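You operate a simulated robot arm through the tools that you are given. There is no shell and no other tool.

You are at the controls of a simulated robot arm. One attempt, no reset.

Task
Filter the short jug's muddy water into the filter flask.
Fine: funnel on the flask first, jug back, pump till the funnel is dry, then open the vent knob. Set down upright: short jug.
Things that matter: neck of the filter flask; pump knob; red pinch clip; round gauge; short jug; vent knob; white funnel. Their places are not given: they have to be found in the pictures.

Only the result counts: the job must be done as asked and must still hold three seconds after the hand-in. Knocking over, shifting, dropping, spilling or breaking anything else fails it.

Robot
A 7-joint arm with a two-finger parallel gripper, fixed in place. Base frame: the origin is on the floor under the middle of its stand, x ahead of it, y to its left, z up. Units: mm, degrees, N and s.
It reaches about 1247 mm from its shoulder. Its first joint turns from -132.0 to 132.0 degrees. Payload 3.91 kg.
The tool frame sits at the grasp point between the pads (the TCP): z along the fingers, y along the line on which they close. The tips reach 30 mm beyond it. The gripper opens to 110 mm. The fingers are 20 mm wide and 10 mm thick; the gripper's body (48 by 112 mm) begins 55 mm behind the TCP.
Orientation is told as [roll, pitch, yaw] about the base's x, y, z axes, in that order, counted from this pose: with the fingers straight down and closing along the base's y, the tool's x points along the base's -x, its y along +y and its z along -z.

Tools
- The arm moves only by the tool play_rows. Its argument "increments" is a list of rows, each a list of 7 numbers: the shift along the tool's x, y, z in units of 500 mm (1.0 is 500 mm), then the turn, a rotation vector about the tool's x, y, z in units of 90 degrees (1.0 is 90 degrees), then the opening in per cent of the stroke, from 0 (shut) to 100 (fully open). In form: [[x, y, z, ax, ay, az, claw], ...]. A call has 1 to 20 rows; each row is the pose to reach, as a shift and turn from the pose commanded when the call began, along the tool's axes at that moment. A call with a number of a shift or a turn outside -1 to 1 is refused whole. A row lasts 0.2 s, in which the tool goes at most 50 mm and 8.6 degrees; a call with a longer step from one row to the next is refused whole, and so is a gripper value outside its range. Where a pose cannot be reached the arm comes as near as it can. A force on the tool above 90 N (or 10 N above the force at the start of the call, whichever is more), or a blocked arm, ends the call early, and 0.2 s more pass. Each finger travels about 108 mm/s and halts on what it meets, pressing with about 44 N; the grip force reading is that of the motor and also rises with nothing between the fingers. The clock runs only during rows and for 0.2 s after the last one: add rows that repeat a pose to give the fingers time. It gives the time, the measured TCP pose, the force on the tool (base axes), the opening and the grip force at its end, in the units of the frame above (readings bear some noise), with the torque about the TCP (base axes, N m) and any sound that the robot's microphone picked up.
- Cameras (640 x 400 px; columns grow to the right, rows downward): "scene" is fixed at [400.2, -497.6, 1603.2]; the picture's right is [1.00, -0.06, 0.00], its down [-0.02, -0.42, -0.91] and it looks along [0.05, 0.91, -0.42] (base axes); focal length 324 px, centre (320, 200). "wrist" rides on the gripper at [72, 17, -103] in the tool frame; the picture's right is [-0.23, 0.97, 0.00], its down [-0.76, -0.18, -0.62] and it looks along [-0.61, -0.14, 0.78] (tool axes); focal length 222 px, centre (320, 200).
- grab_frame(camera): a new picture of that camera. The clock stands still meanwhile.
- pixel_to_xyz(camera, pixels): for up to 12 pixels [column, row] of the newest picture of that camera ("zoom" is the newest enlarged one), the place [x, y, z] in the base frame of the surface seen there, good to about 3 mm. The clock stands still meanwhile.
- enlarge(camera, box): a new picture of the part [left, top, right, bottom] of that camera's present view, enlarged. The clock stands still meanwhile.
- sign_off(): hands the job in; it is judged then, once.

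Unless the task says otherwise, let go and move clear before handing in.

The tools are called after "Emit:" as a command line: name --pt "numbers of a row" for each row, then --argument value for the rest, lists and objects as JSON in quotes. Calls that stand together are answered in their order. play_rows: Moves the arm, as the interface text tells. Its arguments: {"type":"object","properties":{"increments":{"type":"array"}},"required":["increments"]} The other tools are called the same way: grab_frame (camera) takes a picture; pixel_to_xyz (camera, pixels) gives the place of the surface under pixels of a picture; enlarge (camera, box) takes an enlarged picture of a part of a camera's view; sign_off () hands the job in.

At the start:

```text
time: 0.0
ee_pos: [394.9, 341.7, 1224.8]
ee_rot: [0.1, 0.0, 0.0]
wrist_force: [-0.9, 0.7, -0.2]
torque: [-0.01, -0.03, 0.02]
finger_gap: 110.0
finger_force: 0.0
```

scene: 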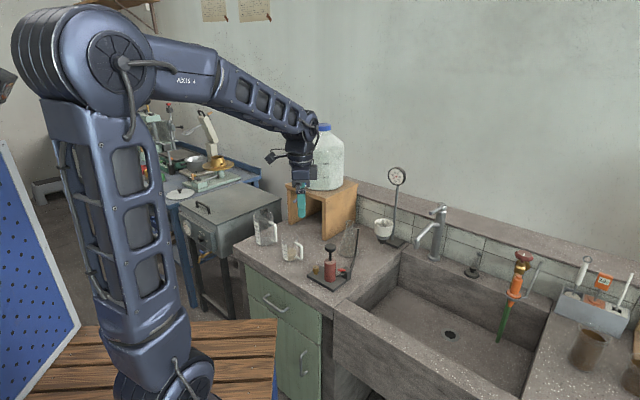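
wrist: 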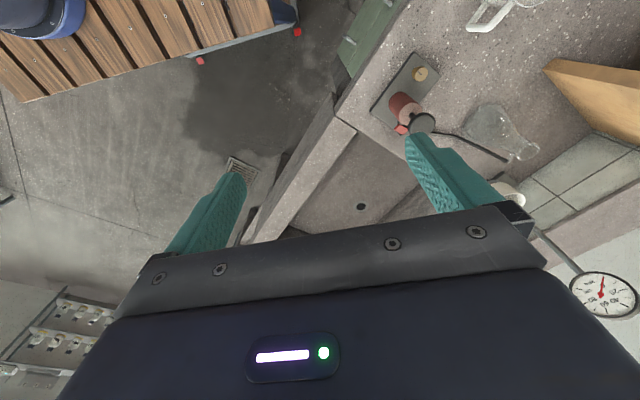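

The scene shows two glass jugs near (265,228) and (291,245), a pump with red body near (330,265), a clear flask near (348,243), a white funnel near (383,228) and a gauge at (396,177). I will enlarge those parts to identify them properly.

Emit:
enlarge --camera "scene" --box '[240, 190, 420, 302]'

Emit:
enlarge --camera "wrist" --box '[340, 0, 640, 188]'

```text
3.56 times, centred on (330, 246) of scene
```

zoom: 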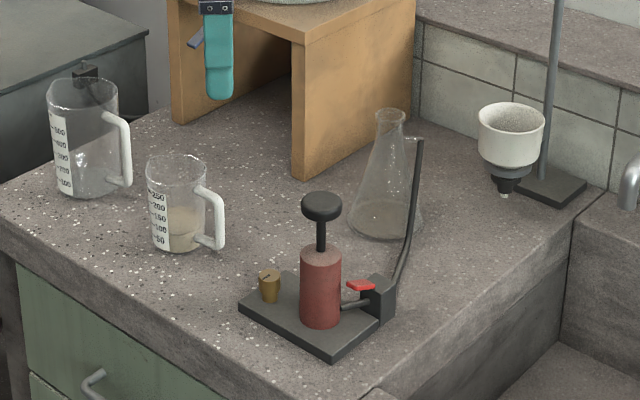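

```text
2.13 times, centred on (490, 94) of wrist
```

zoom: 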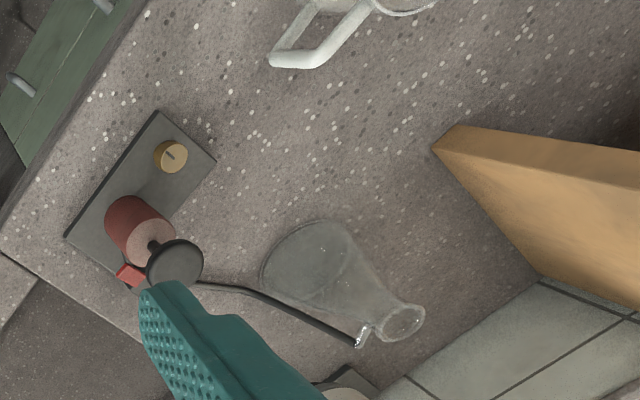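

The zooms show the short jug (with muddy water) at zoom (180,200), the flask neck at (390,115), the funnel at (510,140), the pump knob at (320,205), the red clip at (360,286) and the brass vent at (269,283). Next I'll take closer zooms and measure.

Emit:
enlarge --camera "scene" --box '[340, 160, 420, 260]'

Emit:
pixel_to_xyz --camera "scene" --pixels '[[291, 245], [300, 250], [330, 247], [332, 265], [342, 271], [316, 270], [348, 245], [349, 222], [383, 225], [396, 176], [395, 243], [265, 228]]'

```text
4.00 times, centred on (380, 210) of scene
```

zoom: 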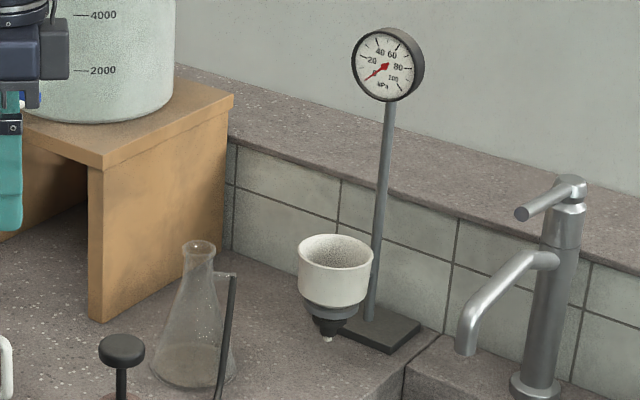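

```text
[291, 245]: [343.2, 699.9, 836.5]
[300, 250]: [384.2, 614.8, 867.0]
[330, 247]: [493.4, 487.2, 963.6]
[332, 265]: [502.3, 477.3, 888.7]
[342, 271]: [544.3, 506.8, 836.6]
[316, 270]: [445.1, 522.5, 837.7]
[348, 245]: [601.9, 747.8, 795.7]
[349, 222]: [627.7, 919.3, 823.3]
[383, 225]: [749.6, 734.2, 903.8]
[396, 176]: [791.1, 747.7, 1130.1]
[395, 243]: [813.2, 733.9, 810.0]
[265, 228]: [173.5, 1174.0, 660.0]
```

The gauge and funnel are clear in this zoom: the funnel rim is at zoom (335,250), its stopper at (328,325), and the gauge reads about 0 to 10. I'll measure points on the funnel, flask and stand.

Emit:
pixel_to_xyz --camera "zoom" --pixels '[[300, 250], [335, 237], [371, 253], [335, 268], [335, 290], [330, 312], [328, 325], [328, 339], [370, 335], [380, 200], [198, 250], [190, 360]]'

Emit:
pixel_to_xyz --camera "wrist" --pixels '[[528, 151], [509, 146], [495, 125], [420, 74], [420, 122], [399, 130], [406, 102], [384, 110], [416, 54], [440, 77], [600, 295], [512, 190]]'

```text
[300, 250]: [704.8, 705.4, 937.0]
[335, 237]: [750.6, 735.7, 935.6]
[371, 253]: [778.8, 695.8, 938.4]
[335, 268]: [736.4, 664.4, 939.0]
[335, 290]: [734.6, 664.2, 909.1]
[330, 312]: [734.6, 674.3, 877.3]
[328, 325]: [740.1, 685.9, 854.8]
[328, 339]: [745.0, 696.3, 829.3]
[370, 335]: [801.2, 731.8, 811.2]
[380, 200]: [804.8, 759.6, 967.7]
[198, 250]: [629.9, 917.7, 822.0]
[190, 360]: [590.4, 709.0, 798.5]
```

```text
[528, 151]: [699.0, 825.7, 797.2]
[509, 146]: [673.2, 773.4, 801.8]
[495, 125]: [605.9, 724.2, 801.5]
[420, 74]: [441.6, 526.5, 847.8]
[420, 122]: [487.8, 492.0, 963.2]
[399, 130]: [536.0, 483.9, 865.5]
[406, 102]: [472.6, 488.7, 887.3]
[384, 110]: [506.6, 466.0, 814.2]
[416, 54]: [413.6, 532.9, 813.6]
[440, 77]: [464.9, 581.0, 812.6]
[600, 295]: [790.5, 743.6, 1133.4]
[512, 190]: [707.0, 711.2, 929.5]
```

The funnel sits near (741,701) with its rim at z≈938. The flask axis is near (598,691) with its neck top around z≈949, and the counter is at z≈798. I'll move the wrist camera over the bench, yawed 90°, for closer views.

Emit:
play_rows --pt "-0.0 0.0 0.0 0 0 -0.09 100" --pt "0.0 0.0 0.0 0 0 -0.18 100" --pt "0.0 0.0 0.0 0 0 -0.27 100" --pt "0 0 0 0 0 -0.36 100" --pt "0 0 0 0 0 -0.45 100" --pt "0 0 0 0 0 -0.54 100" --pt "0 0 0 0 0 -0.63 100" --pt "0 0 0 0 0 -0.72 100" --pt "0 0 0 0 0 -0.81 100" --pt "0 0 0 0 0 -0.9 100" --pt "0 0 0 0 0 -0.99 100" --pt "0 0 0 0 0 -1.0 100"

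Emit:
grab_frame --camera "wrist"

```text
time: 2.6
ee_pos: [395.8, 341.3, 1225.0]
ee_rot: [0.0, 0.0, 90.0]
wrist_force: [-0.6, 1.3, -0.2]
torque: [0.02, 0.0, 0.01]
finger_gap: 110.0
finger_force: 0.0
```

```text
taken
```

wrist: 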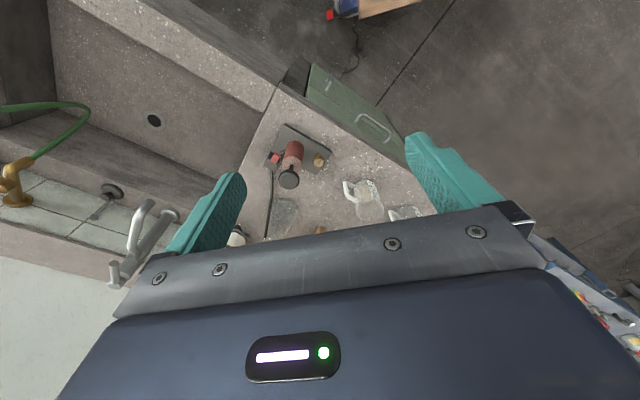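

The pump, flask and jugs are visible between the fingers around (290,160) to (365,200). Before moving closer I'll check where the wooden stand and big bottle are, so I can stay clear of them.

Emit:
grab_frame --camera "scene"

Emit:
pixel_to_xyz --camera "scene" --pixels '[[357, 183], [323, 200], [288, 186], [333, 165], [325, 126], [345, 185], [320, 236], [357, 220], [288, 220], [380, 195], [440, 210]]'

Emit:
pixel_to_xyz --camera "wrist" --pixels '[[290, 180], [293, 152], [319, 160], [275, 158], [352, 188], [368, 210], [284, 215], [240, 235], [318, 230], [400, 213]]'

```text
taken
```

scene: 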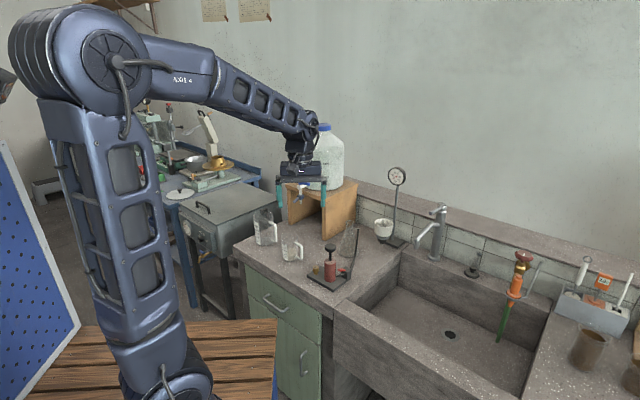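

```text
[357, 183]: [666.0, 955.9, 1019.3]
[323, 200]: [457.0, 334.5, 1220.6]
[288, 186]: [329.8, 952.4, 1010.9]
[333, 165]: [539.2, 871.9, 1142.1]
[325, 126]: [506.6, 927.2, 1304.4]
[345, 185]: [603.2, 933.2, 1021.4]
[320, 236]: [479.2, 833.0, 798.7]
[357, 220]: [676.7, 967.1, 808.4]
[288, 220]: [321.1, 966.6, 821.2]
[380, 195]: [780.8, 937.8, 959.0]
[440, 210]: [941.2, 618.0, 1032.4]
```

```text
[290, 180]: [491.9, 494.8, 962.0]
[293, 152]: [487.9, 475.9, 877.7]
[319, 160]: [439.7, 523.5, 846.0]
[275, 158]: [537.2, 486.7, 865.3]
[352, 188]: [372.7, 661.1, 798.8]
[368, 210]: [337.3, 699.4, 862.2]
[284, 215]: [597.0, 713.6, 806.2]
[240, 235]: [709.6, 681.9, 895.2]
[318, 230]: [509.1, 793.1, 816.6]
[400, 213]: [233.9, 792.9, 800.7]
```

The stand occupies about x 330–665, y>790, with its top at z≈1020 and the bottle above it. I'll move the camera to TCP (470,560,1150), which stays clear of it.

Emit:
play_rows --pt "-0.055 -0.019 0.019 0 0 0 100" --pt "-0.11 -0.038 0.038 0 0 0 100" --pt "-0.165 -0.056 0.056 0 0 0 100" --pt "-0.22 -0.075 0.075 0 0 0 100" --pt "-0.275 -0.094 0.094 0 0 0 100" --pt "-0.33 -0.113 0.113 0 0 0 100" --pt "-0.385 -0.131 0.131 0 0 0 100" --pt "-0.438 -0.15 0.15 0 0 0 100"

Emit:
grab_frame --camera "wrist"

Emit:
enlarge --camera "wrist" --box '[200, 40, 460, 220]'

```text
time: 4.4
ee_pos: [471.0, 559.5, 1148.8]
ee_rot: [0.1, 0.0, 89.9]
wrist_force: [-0.6, -0.7, 0.8]
torque: [0.0, -0.03, 0.02]
finger_gap: 110.2
finger_force: 0.1
```

```text
taken
```

wrist: 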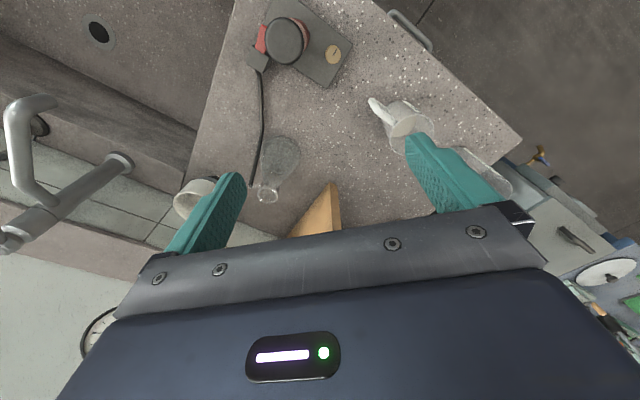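

```text
2.22 times, centred on (330, 130) of wrist
```

zoom: 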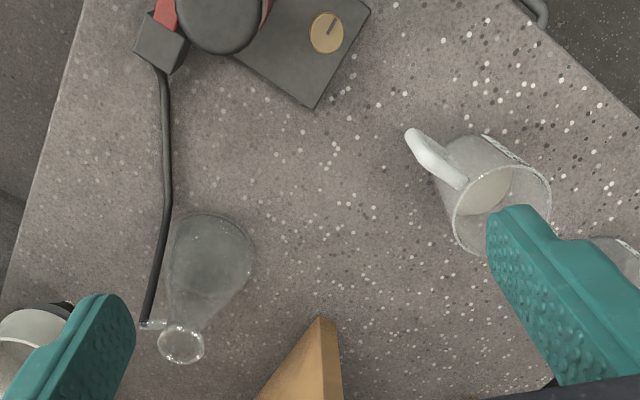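

The short jug is at wrist (405,125) with its handle pointing to upper left. The flask neck is at (268,194) and the funnel at (192,198). I'll measure points on these.

Emit:
pixel_to_xyz --camera "zoom" --pixels '[[413, 133], [438, 168], [462, 183], [455, 222], [485, 140], [515, 160], [548, 195], [505, 170], [181, 330], [181, 357], [160, 343], [203, 343]]'

Emit:
pixel_to_xyz --camera "wrist" --pixels '[[176, 200], [195, 181], [213, 185], [195, 200], [192, 215], [183, 190], [262, 192], [274, 194], [268, 201], [270, 150], [256, 187], [390, 120]]'

Emit:
enlarge --camera "wrist" --box '[150, 150, 300, 244]'

Emit:
enlarge --camera "wrist" --box '[230, 0, 360, 81]'

```text
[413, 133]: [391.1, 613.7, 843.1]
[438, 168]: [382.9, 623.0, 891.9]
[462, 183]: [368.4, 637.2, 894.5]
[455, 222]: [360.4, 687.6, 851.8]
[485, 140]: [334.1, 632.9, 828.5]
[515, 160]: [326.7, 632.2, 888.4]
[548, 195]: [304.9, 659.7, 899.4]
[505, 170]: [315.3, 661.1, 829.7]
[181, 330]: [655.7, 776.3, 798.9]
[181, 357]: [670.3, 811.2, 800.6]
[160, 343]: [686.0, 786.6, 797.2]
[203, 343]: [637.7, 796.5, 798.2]
```

```text
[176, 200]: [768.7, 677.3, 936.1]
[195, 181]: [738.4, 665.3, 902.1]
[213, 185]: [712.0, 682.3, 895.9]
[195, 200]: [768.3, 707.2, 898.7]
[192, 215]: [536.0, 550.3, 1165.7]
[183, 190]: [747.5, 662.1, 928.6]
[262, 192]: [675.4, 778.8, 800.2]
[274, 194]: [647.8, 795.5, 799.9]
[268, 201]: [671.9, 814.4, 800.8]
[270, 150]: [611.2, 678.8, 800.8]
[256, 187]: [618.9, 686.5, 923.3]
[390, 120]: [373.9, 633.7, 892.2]
```

```text
4.26 times, centred on (225, 197) of wrist
```

zoom: 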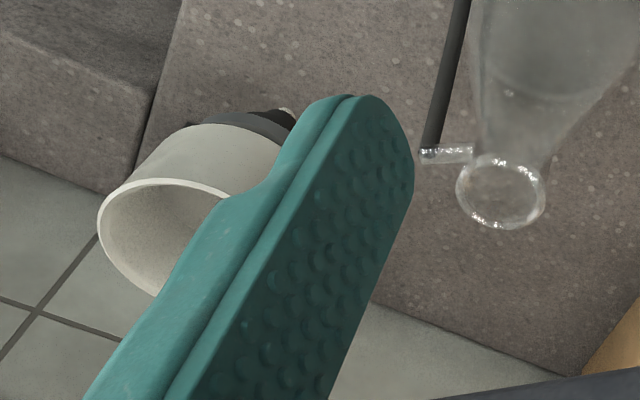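

```text
4.92 times, centred on (295, 40) of wrist
```

zoom: 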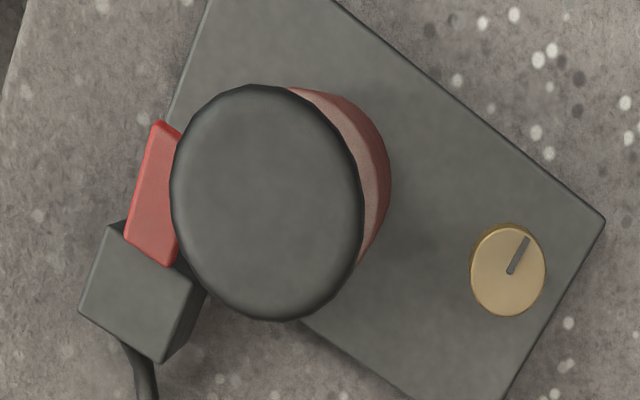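

The jug rim centre comes out near (338,662,899), with the handle pointing to (+x,−y) and its outer end near (391,614). The funnel is a cup with a grey collar and a black stopper, but how it is held is unclear. I'll tilt the hand 45° and look at the funnel from the side.

Emit:
play_rows --pt "0.016 -0.046 0.038 0 -0.05 0 100" --pt "0.032 -0.092 0.076 0 -0.1 0 100" --pt "0.048 -0.137 0.113 0 -0.15 0 100" --pt "0.064 -0.183 0.151 0 -0.2 0 100" --pt "0.08 -0.229 0.189 0 -0.25 0 100" --pt "0.096 -0.275 0.227 0 -0.3 0 100" --pt "0.112 -0.321 0.265 0 -0.35 0 100" --pt "0.128 -0.366 0.302 0 -0.4 0 100" --pt "0.144 -0.412 0.34 0 -0.45 0 100" --pt "0.16 -0.458 0.378 0 -0.5 0 100"

Emit:
grab_frame --camera "wrist"

Emit:
grab_frame --camera "scene"

```text
time: 6.6
ee_pos: [697.4, 481.4, 962.2]
ee_rot: [-0.1, -45.1, 90.0]
wrist_force: [-1.1, 0.9, 0.5]
torque: [-0.06, -0.06, -0.07]
finger_gap: 109.9
finger_force: 0.0
```

```text
taken
```

wrist: 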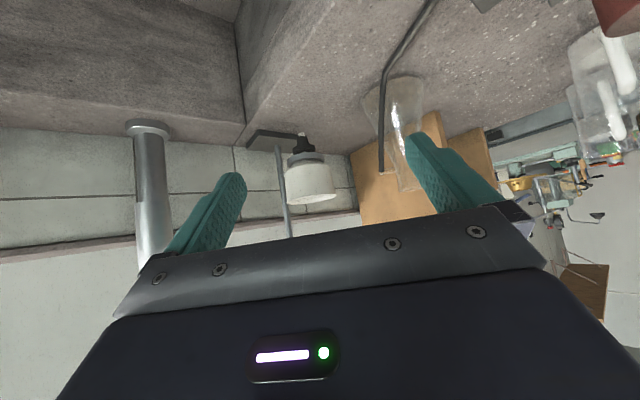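

```text
taken
```

scene: 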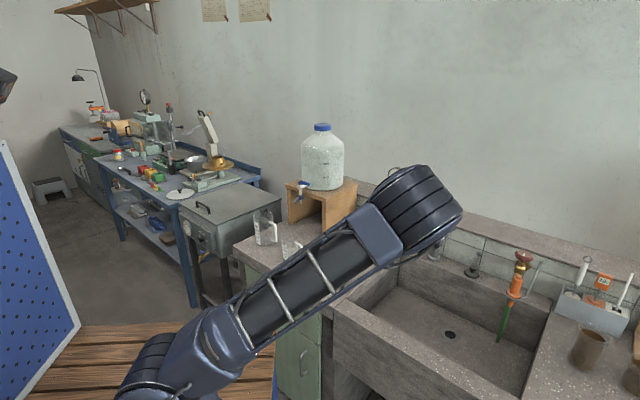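

The side view shows the funnel at wrist (310,175), upside-down in the image. I'll enlarge it to see what supports it, and also the flask neck at (405,170).

Emit:
enlarge --camera "wrist" --box '[230, 110, 370, 230]'

Emit:
enlarge --camera "wrist" --box '[340, 50, 480, 210]'

Emit:
enlarge --camera "wrist" --box '[500, 0, 640, 170]'

```text
3.33 times, centred on (300, 170) of wrist
```

zoom: 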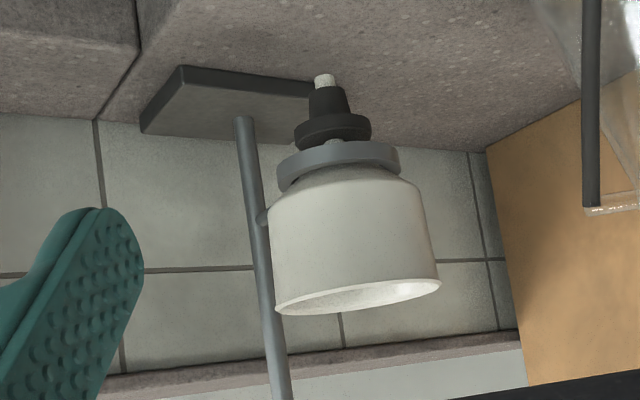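

```text
2.50 times, centred on (410, 130) of wrist
```

zoom: 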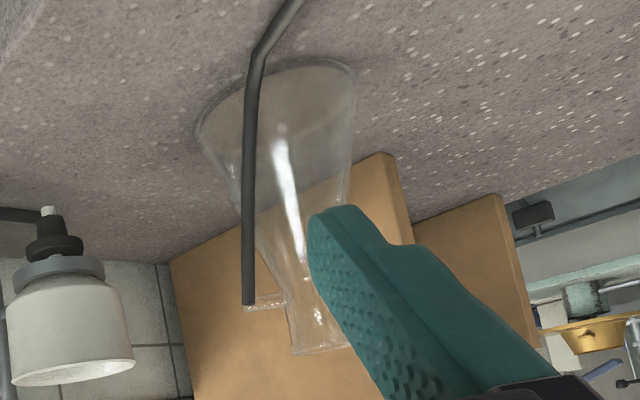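

```text
2.35 times, centred on (570, 85) of wrist
```

zoom: 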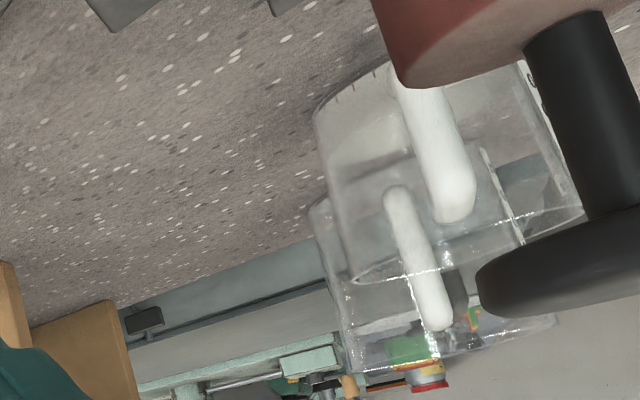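

The funnel rests in a grey ring clamped to the gauge pole, so it has to be lifted straight up. I'll measure the stem tip, stopper flange, ring, cup and flask neck.

Emit:
pixel_to_xyz --camera "wrist" --pixels '[[301, 134], [302, 141], [304, 148], [304, 152], [306, 157], [306, 160], [309, 168], [309, 182], [311, 198], [285, 195], [331, 185], [288, 160]]'

Emit:
pixel_to_xyz --camera "wrist" --pixels '[[278, 180], [277, 137], [384, 171], [398, 170], [400, 188], [402, 185], [384, 120], [388, 90]]'

```text
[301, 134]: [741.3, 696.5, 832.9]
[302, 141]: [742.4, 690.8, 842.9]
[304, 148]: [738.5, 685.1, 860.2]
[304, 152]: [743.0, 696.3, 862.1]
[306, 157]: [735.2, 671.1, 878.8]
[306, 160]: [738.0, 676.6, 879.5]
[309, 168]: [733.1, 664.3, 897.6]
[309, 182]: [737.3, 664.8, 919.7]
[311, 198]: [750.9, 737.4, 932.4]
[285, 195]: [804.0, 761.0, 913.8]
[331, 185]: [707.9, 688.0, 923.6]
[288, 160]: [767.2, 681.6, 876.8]
```

```text
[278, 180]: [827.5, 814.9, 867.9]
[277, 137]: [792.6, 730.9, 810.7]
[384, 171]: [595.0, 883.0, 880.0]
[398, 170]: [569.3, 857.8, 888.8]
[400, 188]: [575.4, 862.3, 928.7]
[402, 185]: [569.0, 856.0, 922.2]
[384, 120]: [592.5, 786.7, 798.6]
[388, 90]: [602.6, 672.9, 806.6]
```

Funnel geometry: cup centre about (741.5,702), radius about 37.5, rim at 938, ring at about 878, stopper flange at about 858, stem tip at 830. I'll go to a pre-grasp point 100 mm back along the 45° approach and check.

Emit:
play_rows --pt "-0.06 -0.022 0.042 0 0 0 100" --pt "-0.12 -0.044 0.085 0 0 0 100" --pt "-0.18 -0.066 0.127 0 0 0 100" --pt "-0.2376 -0.088 0.1697 0 0 0 100" --pt "-0.2376 -0.088 0.1697 0 0 0 100"

Emit:
grab_frame --camera "wrist"

```text
time: 7.8
ee_pos: [743.9, 624.5, 986.4]
ee_rot: [0.0, -45.0, 89.9]
wrist_force: [0.2, 0.5, 0.3]
torque: [-0.01, -0.04, 0.01]
finger_gap: 109.9
finger_force: 0.2
```

```text
taken
```

wrist: 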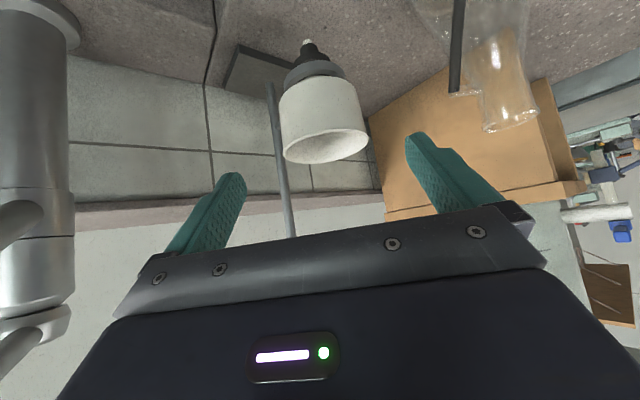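

The cup is framed between the fingers at (325,120), and the flask neck is now visible at (510,125). I'll enlarge both to refine positions before closing in.

Emit:
enlarge --camera "wrist" --box '[430, 50, 570, 140]'

Emit:
enlarge --camera "wrist" --box '[260, 30, 390, 180]'

Emit:
pixel_to_xyz --camera "wrist" --pixels '[[285, 155], [279, 110], [285, 130], [367, 145], [366, 120], [325, 159], [324, 120], [325, 90], [345, 90], [455, 92], [487, 131], [537, 117]]'

```text
4.44 times, centred on (500, 95) of wrist
```

zoom: 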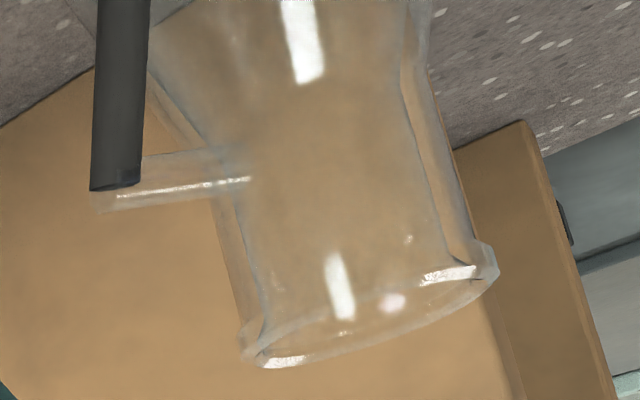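

```text
2.67 times, centred on (325, 105) of wrist
```

zoom: 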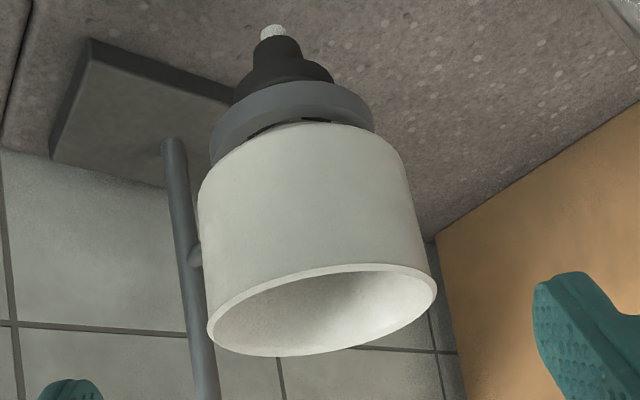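

```text
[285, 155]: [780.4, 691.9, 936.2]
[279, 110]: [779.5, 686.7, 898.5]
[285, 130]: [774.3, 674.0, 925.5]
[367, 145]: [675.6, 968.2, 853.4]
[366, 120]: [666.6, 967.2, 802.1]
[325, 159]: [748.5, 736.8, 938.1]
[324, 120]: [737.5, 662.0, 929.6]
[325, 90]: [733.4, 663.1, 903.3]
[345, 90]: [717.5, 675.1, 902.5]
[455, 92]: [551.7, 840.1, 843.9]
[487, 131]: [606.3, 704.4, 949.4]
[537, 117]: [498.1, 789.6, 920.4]
```

The flask rim point came back as (606,704,949), which puts the neck centre at about (593.3,691,949.5). The cup fits a centre of (743,700) with R≈38. I'll advance 100 mm along the approach with the fingers open.

Emit:
play_rows --pt "0.001 0 0.05 0 0 0 100" --pt "0.002 0 0.1 0 0 0 100" --pt "0.003 0 0.15 0 0 0 100" --pt "0.003 0 0.1994 0 0 0 100" --pt "0.003 0 0.1994 0 0 0 100"

Emit:
grab_frame --camera "wrist"

```text
time: 9.0
ee_pos: [744.1, 693.1, 912.5]
ee_rot: [0.0, -45.0, 89.9]
wrist_force: [-0.3, 0.0, -0.2]
torque: [-0.03, 0.01, -0.01]
finger_gap: 110.1
finger_force: 0.0
```

```text
taken
```

wrist: 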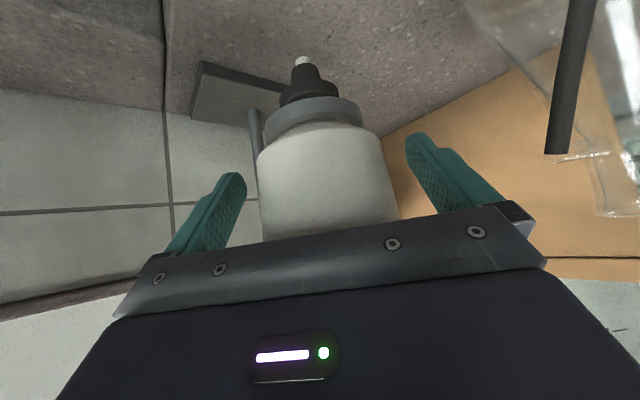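

The cup sits centred between the fingers (columns 258–398 against tips at 240 and 410). I'll close on it now.

Emit:
play_rows --pt "0 0 0 0 0 0 85" --pt "0 0 0 0 0 0 72" --pt "0 0 0 0 0 0 62" --pt "0 0 0 0 0 0 62" --pt "0 0 0 0 0 0 62"

Emit:
grab_frame --camera "wrist"

```text
time: 10.2
ee_pos: [743.1, 691.8, 912.5]
ee_rot: [-0.1, -45.0, 90.0]
wrist_force: [-5.2, 0.9, 1.1]
torque: [0.0, 0.12, 0.05]
finger_gap: 76.2
finger_force: 43.7
```

```text
taken
```

wrist: 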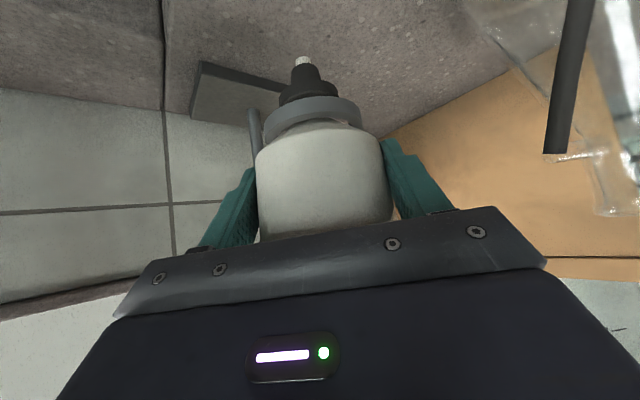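

Gripped at 76.2 mm with 43.7 N. I'll lift straight up 150 mm, which brings the stem tip to about 980 and clears the ring.

Emit:
play_rows --pt "-0.0141 0 -0.0141 0 0 0 62" --pt "-0.0354 0 -0.0354 0 0 0 62" --pt "-0.0566 0 -0.0566 0 0 0 62" --pt "-0.085 0 -0.085 0 0 0 62" --pt "-0.12 0 -0.12 0 0 0 62" --pt "-0.155 0 -0.155 0 0 0 62" --pt "-0.19 0 -0.19 0 0 0 62" --pt "-0.2121 0 -0.2121 0 0 0 62" --pt "-0.2121 0 -0.2121 0 0 0 62"

Emit:
grab_frame --camera "wrist"

Emit:
grab_frame --camera "scene"

```text
time: 12.2
ee_pos: [743.4, 693.3, 1064.5]
ee_rot: [0.1, -45.0, 90.0]
wrist_force: [0.9, -0.6, -1.0]
torque: [0.0, -0.04, -0.02]
finger_gap: 75.3
finger_force: 44.1
```

```text
taken
```

wrist: 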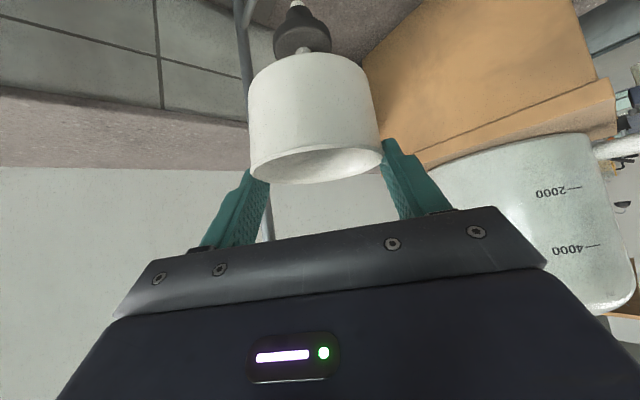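

```text
taken
```

scene: 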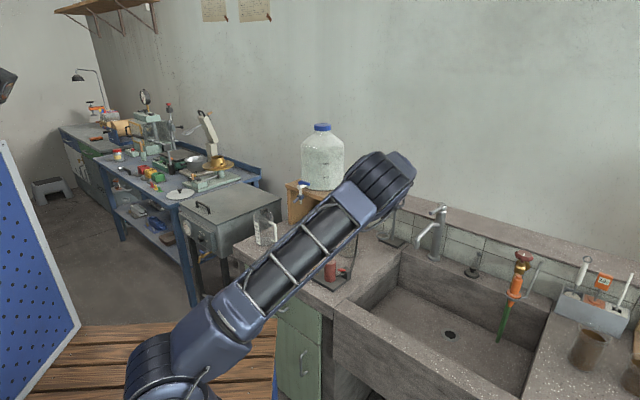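

The cup now sits lower in the fingers than before: its rim is visible at row ~165, where the palm used to hide it. It slid down while leaving the ring, so I'll measure where the funnel is now.

Emit:
pixel_to_xyz --camera "wrist" --pixels '[[253, 165], [381, 155], [316, 182], [310, 100], [310, 65], [303, 45], [300, 30], [296, 5], [255, 100], [370, 90], [320, 160], [345, 70]]'

Emit:
enlarge --camera "wrist" --box '[200, 0, 440, 240]'

```text
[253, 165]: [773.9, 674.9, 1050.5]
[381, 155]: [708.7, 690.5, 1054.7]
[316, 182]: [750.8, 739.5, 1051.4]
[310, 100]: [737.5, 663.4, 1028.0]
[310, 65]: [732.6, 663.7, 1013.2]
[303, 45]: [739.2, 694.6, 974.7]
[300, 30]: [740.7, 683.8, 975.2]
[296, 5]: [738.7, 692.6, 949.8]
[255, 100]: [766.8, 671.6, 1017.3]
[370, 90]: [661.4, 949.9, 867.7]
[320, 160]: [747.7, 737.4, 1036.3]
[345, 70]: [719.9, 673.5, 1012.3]
```

```text
1.67 times, centred on (320, 120) of wrist
```

zoom: 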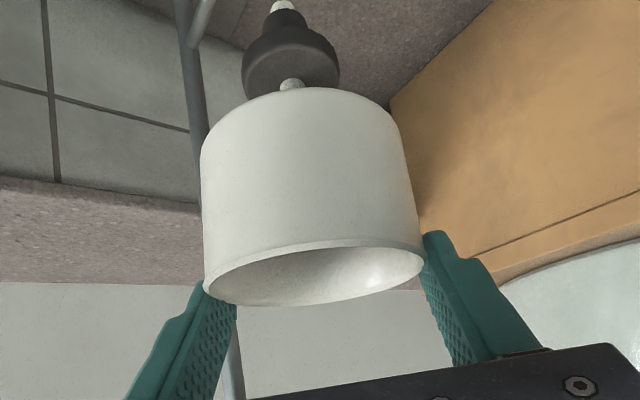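

The rim is at z≈1052, about 12 mm below the TCP, so the cup slid roughly 37 mm and is held only near the rim. I'll raise it 20 mm in one short row and check whether it is still creeping.

Emit:
play_rows --pt "-0.0283 0 -0.0283 0 0 0 60"

Emit:
grab_frame --camera "wrist"

Emit:
pixel_to_xyz --camera "wrist" --pixels '[[253, 165], [381, 155], [316, 182], [310, 100], [303, 45], [296, 5]]'

```text
time: 12.6
ee_pos: [743.1, 694.6, 1084.4]
ee_rot: [0.0, -45.0, 90.0]
wrist_force: [0.7, -0.2, -0.9]
torque: [-0.01, 0.0, 0.0]
finger_gap: 75.1
finger_force: 44.1
```

```text
taken
```

wrist: 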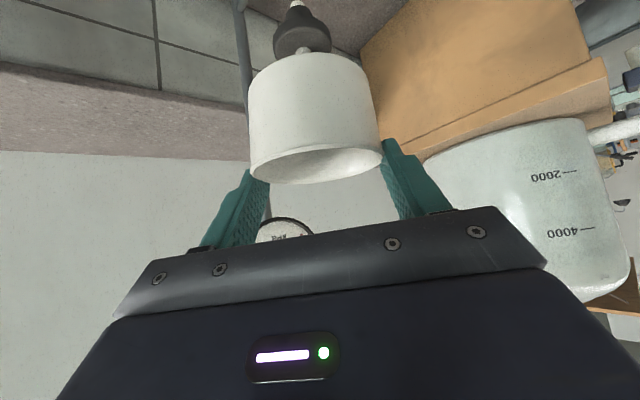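

```text
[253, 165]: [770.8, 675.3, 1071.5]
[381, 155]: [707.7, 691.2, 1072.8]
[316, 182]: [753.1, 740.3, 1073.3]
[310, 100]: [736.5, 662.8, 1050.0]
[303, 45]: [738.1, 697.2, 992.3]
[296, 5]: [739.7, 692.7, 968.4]
```

The pictures before and after match, so the funnel is held firmly: rim at 1072.5, level, centre (743,701.3). The slide must have come from the stopper catching in the ring. I'll now carry it over the flask neck at (593.3,691), raised a further 20 mm.

Emit:
play_rows --pt "-0.0137 0.01 -0.0428 0 0 0 60" --pt "-0.0137 0.035 -0.0428 0 0 0 60" --pt "-0.0137 0.07 -0.0428 0 0 0 60" --pt "-0.0137 0.11 -0.0428 0 0 0 60" --pt "-0.0137 0.15 -0.0428 0 0 0 60" --pt "-0.0137 0.19 -0.0428 0 0 0 60" --pt "-0.0137 0.23 -0.0428 0 0 0 60" --pt "-0.0137 0.265 -0.0428 0 0 0 60" --pt "-0.0137 0.29 -0.0428 0 0 0 60" --pt "-0.0137 0.2994 -0.0428 0 0 0 60" --pt "-0.0137 0.2994 -0.0428 0 0 0 60"

Emit:
grab_frame --camera "wrist"

Emit:
grab_frame --camera "scene"

```text
time: 15.0
ee_pos: [593.6, 681.7, 1105.1]
ee_rot: [0.0, -45.0, 90.0]
wrist_force: [0.0, 0.5, -1.8]
torque: [-0.03, -0.01, 0.01]
finger_gap: 75.3
finger_force: 44.0
```

```text
taken
```

wrist: 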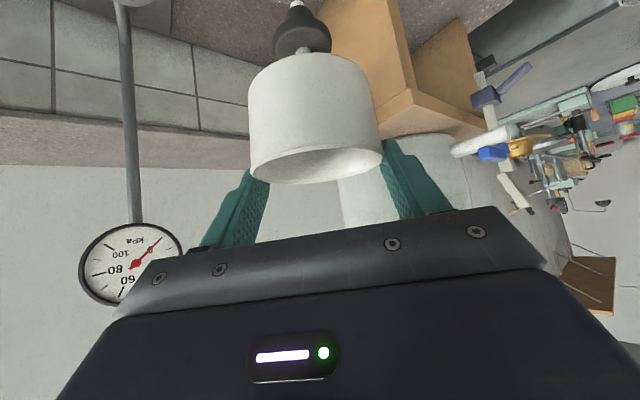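

```text
taken
```

scene: 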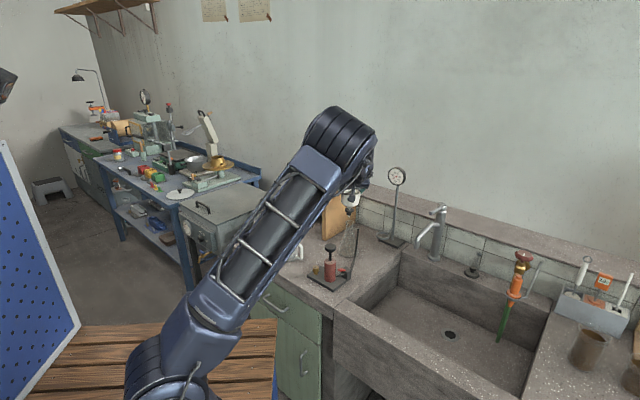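

The funnel is above the flask; in the scene it is visible at (352,200). I'll zoom in there to check alignment with the neck at (350,221).

Emit:
enlarge --camera "scene" --box '[310, 170, 400, 270]'

Emit:
pixel_to_xyz --camera "wrist" --pixels '[[253, 165], [381, 155], [316, 182], [310, 100], [303, 45], [300, 28], [296, 5], [253, 120], [372, 90]]'

Emit:
enlarge --camera "wrist" --box '[240, 0, 400, 100]'

```text
4.00 times, centred on (355, 220) of scene
```

zoom: 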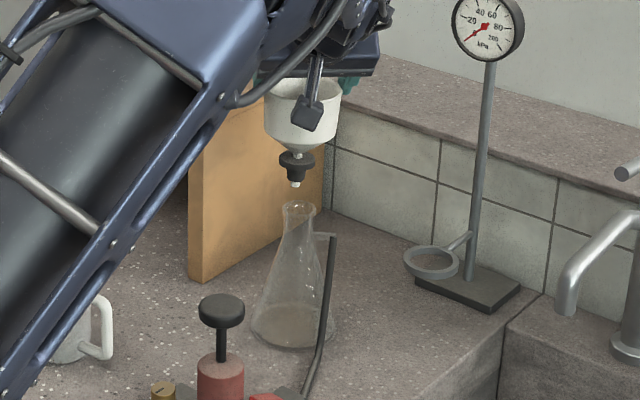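

```text
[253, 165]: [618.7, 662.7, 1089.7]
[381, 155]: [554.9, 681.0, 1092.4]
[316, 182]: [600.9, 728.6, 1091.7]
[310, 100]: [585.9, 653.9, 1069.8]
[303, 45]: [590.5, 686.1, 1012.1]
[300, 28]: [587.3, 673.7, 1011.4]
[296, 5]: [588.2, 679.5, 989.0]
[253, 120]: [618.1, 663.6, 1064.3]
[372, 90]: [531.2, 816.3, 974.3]
```

```text
4.00 times, centred on (320, 50) of wrist
```

zoom: 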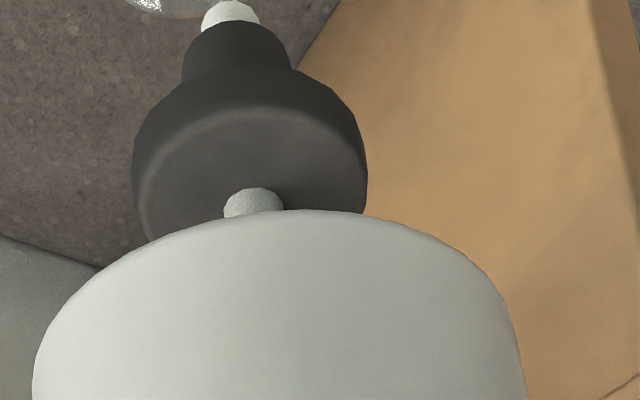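

In the scene zoom the stem tip is at (297,185) and the neck rim at (299,206), nearly aligned. I'll zoom in further to refine x, and I still need a check on y.

Emit:
enlarge --camera "scene" --box '[334, 190, 366, 230]'

Emit:
pixel_to_xyz --camera "zoom" --pixels '[[310, 150], [310, 60]]'

```text
10.00 times, centred on (350, 210) of scene
```

zoom: 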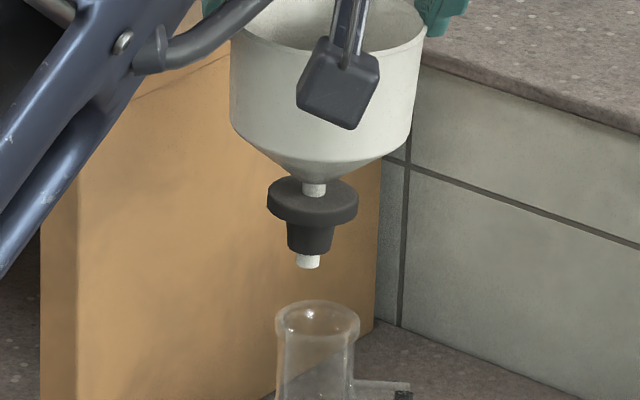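

```text
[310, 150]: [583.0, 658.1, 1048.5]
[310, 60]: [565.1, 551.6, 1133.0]
```

At 10× the stopper is centred at column ~311 and the neck at ~317.5, and the funnel leans about 2.5°. Allowing for vertical lean, the stopper needs about +4 mm in x; y agrees within ~1 mm. I'll shift +4 mm in x, lower 28 mm so the tip sits just above the rim, and look again.

Emit:
play_rows --pt "0.005 -0.008 0.005 0 0 0 60" --pt "0.0165 -0.008 0.0165 0 0 0 60" --pt "0.028 -0.008 0.028 0 0 0 60" --pt "0.0396 -0.008 0.0396 0 0 0 60" --pt "0.0396 -0.008 0.0396 0 0 0 60"

Emit:
enlarge --camera "scene" --box '[334, 190, 366, 230]'

Emit:
grab_frame --camera "wrist"

```text
time: 16.2
ee_pos: [596.9, 683.8, 1073.8]
ee_rot: [0.1, -45.0, 90.0]
wrist_force: [-0.3, 0.9, -1.1]
torque: [0.0, 0.0, 0.03]
finger_gap: 74.9
finger_force: 44.5
```

```text
10.00 times, centred on (350, 210) of scene
```

zoom: 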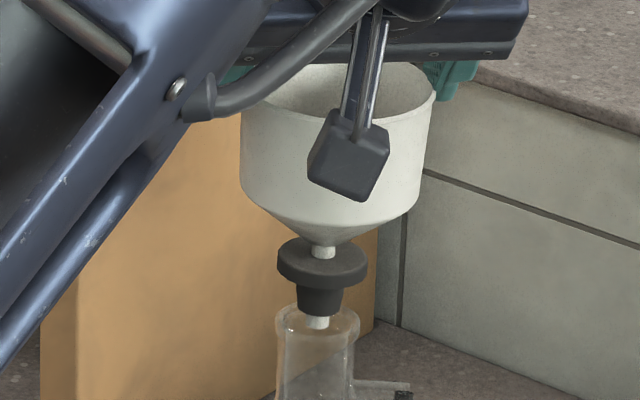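

```text
taken
```

wrist: 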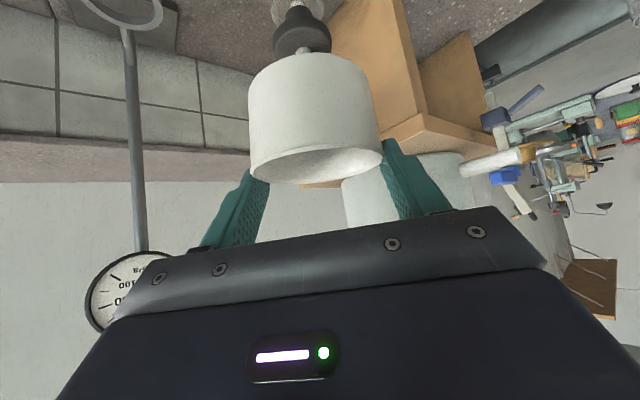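

The stem tip is at (317,322), centred on the neck rim in the scene zoom. I'll check the wrist view at the top of the image, where the neck appears behind the stopper.

Emit:
enlarge --camera "wrist" --box '[240, 0, 360, 75]'

Emit:
pixel_to_xyz --camera "wrist" --pixels '[[310, 100], [300, 28], [296, 8], [293, 3], [316, 178]]'

```text
5.33 times, centred on (300, 38) of wrist
```

zoom: 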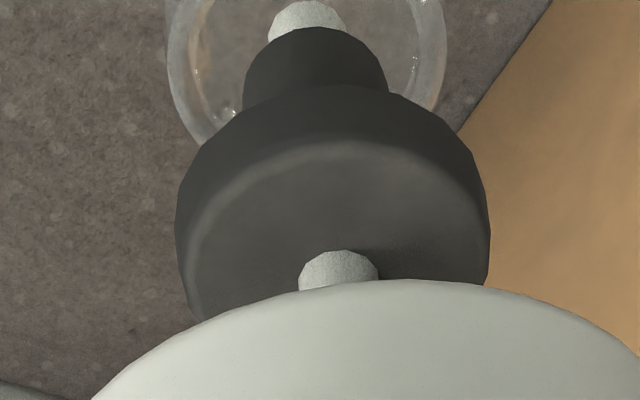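

```text
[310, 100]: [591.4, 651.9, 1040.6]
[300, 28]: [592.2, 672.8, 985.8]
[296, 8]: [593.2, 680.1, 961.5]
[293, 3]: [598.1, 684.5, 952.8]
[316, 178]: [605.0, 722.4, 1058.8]
```

The tip is centred in the neck in the wrist zoom too (neck 168–443, tip about 308), and y is within a millimetre. I'll lower 18 mm slowly, then go in small steps while watching the force.

Emit:
play_rows --pt "0.0065 0 0.0075 0 0 0 60" --pt "0.0127 0 0.014 0 0 0 60" --pt "0.0184 0 0.0198 0 0 0 60" --pt "0.0241 0 0.0269 0 0 0 60" --pt "0.0241 0 0.0269 0 0 0 60"

Emit:
enlarge --camera "scene" --box '[334, 190, 366, 230]'

Emit:
enlarge --camera "wrist" --box '[240, 0, 360, 75]'

```text
time: 17.4
ee_pos: [597.1, 685.1, 1060.4]
ee_rot: [-0.3, -45.2, 90.2]
wrist_force: [2.7, 8.6, 41.3]
torque: [0.78, -0.44, 0.06]
finger_gap: 75.5
finger_force: 44.5
```

```text
10.00 times, centred on (350, 210) of scene
```

zoom: 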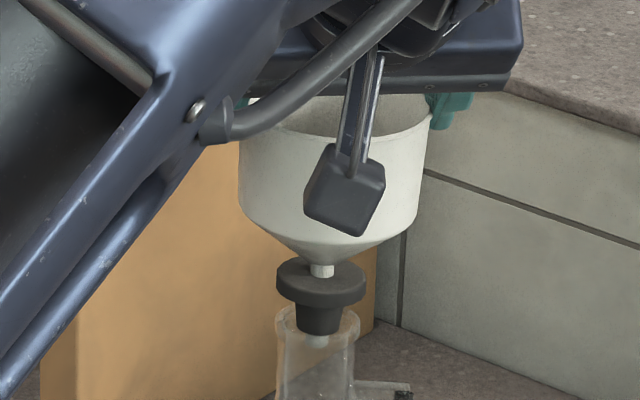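

```text
5.33 times, centred on (300, 38) of wrist
```

zoom: 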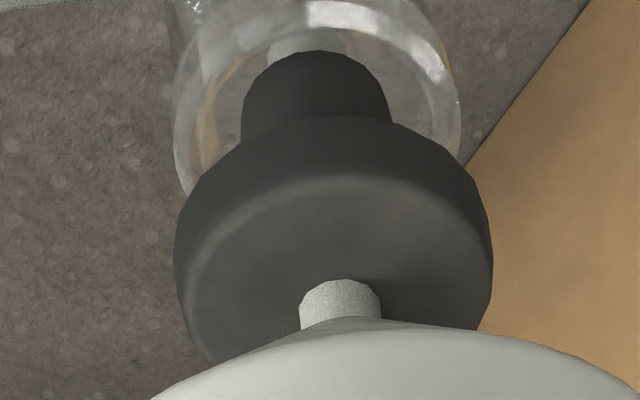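

Force reads 41 N up and +8.6 N in y, and the plug has stopped about 12 mm short of seating. It is touching the near (−y) inner edge of the neck, so I'll back up 8 mm, shift about +2.5 mm in y and recheck.

Emit:
play_rows --pt "0.0128 0 0.0156 0 0 0 60" --pt "0.006 0 0.0127 0 0 0 60" --pt "0.006 0 0.0127 0 0 0 60"

Emit:
grab_frame --camera "wrist"

Emit:
enlarge --camera "scene" --box '[334, 190, 366, 230]'

Emit:
enlarge --camera "wrist" --box '[240, 0, 360, 75]'

```text
time: 18.2
ee_pos: [596.1, 684.9, 1048.5]
ee_rot: [0.2, -44.8, 89.9]
wrist_force: [0.9, 0.0, 0.1]
torque: [0.01, 0.0, 0.02]
finger_gap: 75.2
finger_force: 44.3
```

```text
taken
```

wrist: 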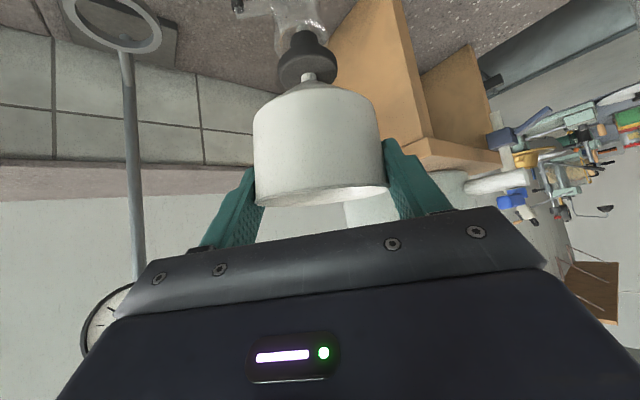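

```text
10.00 times, centred on (350, 210) of scene
```

zoom: 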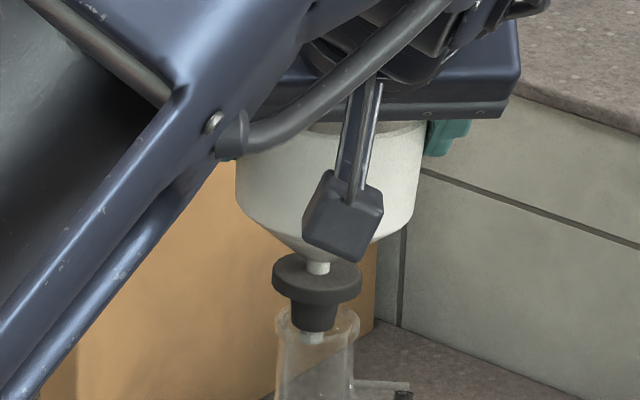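

```text
5.33 times, centred on (300, 38) of wrist
```

zoom: 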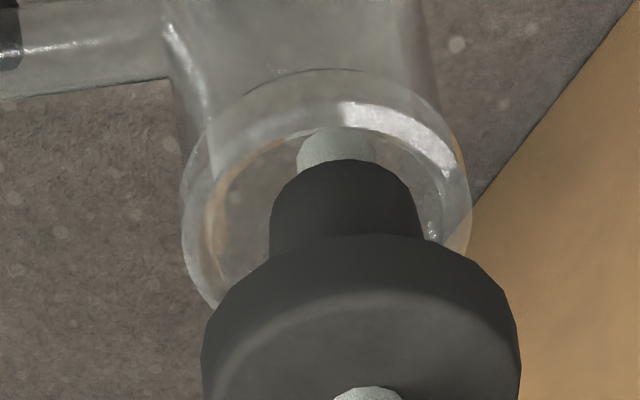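

I made a sign slip there: that call moved further down rather than up. The readings now show about 0 N, the cup sits higher in the grip, and the plug looks to be at the neck opening. I'll measure the funnel's actual position before anything else.

Emit:
pixel_to_xyz --camera "wrist" --pixels '[[258, 200], [386, 188], [310, 195], [315, 120], [310, 90], [303, 66], [304, 48], [304, 36], [302, 28], [300, 22], [305, 15], [322, 22]]'

Emit:
pixel_to_xyz --camera "zoom" --pixels '[[345, 200], [335, 150], [345, 75], [200, 290], [468, 200], [190, 200], [370, 110], [360, 280], [290, 250], [410, 230]]'

```text
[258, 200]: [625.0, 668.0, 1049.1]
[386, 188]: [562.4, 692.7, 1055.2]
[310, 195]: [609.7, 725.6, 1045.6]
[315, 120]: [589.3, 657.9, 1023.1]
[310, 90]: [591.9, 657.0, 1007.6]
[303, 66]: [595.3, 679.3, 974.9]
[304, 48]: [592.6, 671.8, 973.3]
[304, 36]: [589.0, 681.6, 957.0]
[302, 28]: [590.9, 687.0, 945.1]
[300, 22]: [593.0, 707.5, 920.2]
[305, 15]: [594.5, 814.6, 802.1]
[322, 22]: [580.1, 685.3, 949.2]
```

```text
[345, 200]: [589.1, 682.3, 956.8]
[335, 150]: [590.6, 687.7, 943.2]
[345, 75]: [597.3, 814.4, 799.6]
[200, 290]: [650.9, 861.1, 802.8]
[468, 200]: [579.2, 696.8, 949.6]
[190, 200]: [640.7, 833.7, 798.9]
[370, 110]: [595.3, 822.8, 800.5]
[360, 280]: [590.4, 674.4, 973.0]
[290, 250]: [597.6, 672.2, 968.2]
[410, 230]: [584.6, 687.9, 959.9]
```

The funnel's tip is at z≈944, just inside the neck (rim at 949.5), with the plug bottom roughly 2 mm toward −x and 2–3 mm toward −y of the bore centre. That matches the reaction forces. I'll lift 5 mm, shift +1.5 mm in x and +2 mm in y, then lower gently to 8 mm below the present height.

Emit:
play_rows --pt "-0.0071 0 -0.0071 0 0 0 60" --pt "-0.0099 -0.003 -0.0042 0 0 0 60" --pt "-0.0028 -0.003 0.0028 0 0 0 60" --pt "0.0028 -0.003 0.0085 0 0 0 60" --pt "0.0028 -0.003 0.0085 0 0 0 60"

Emit:
grab_frame --camera "wrist"

Emit:
enlarge --camera "scene" --box '[334, 190, 366, 230]'

Emit:
enlarge --camera "wrist" --box '[240, 0, 360, 75]'

```text
time: 19.4
ee_pos: [599.5, 687.5, 1047.2]
ee_rot: [-0.1, -44.9, 90.0]
wrist_force: [0.6, -1.0, -1.3]
torque: [0.0, -0.01, -0.01]
finger_gap: 75.2
finger_force: 44.1
```

```text
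taken
```

wrist: 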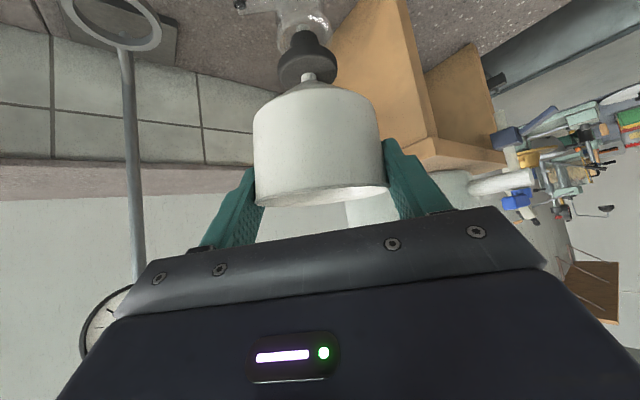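

```text
10.00 times, centred on (350, 210) of scene
```

zoom: 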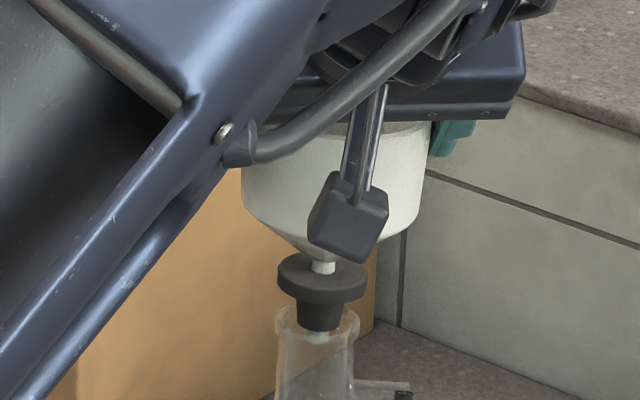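

```text
5.33 times, centred on (300, 38) of wrist
```

zoom: 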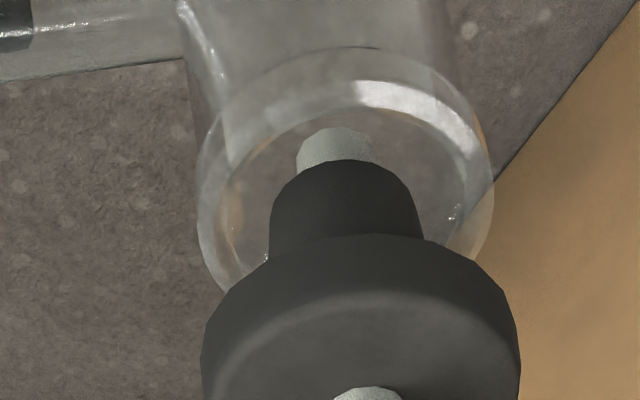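

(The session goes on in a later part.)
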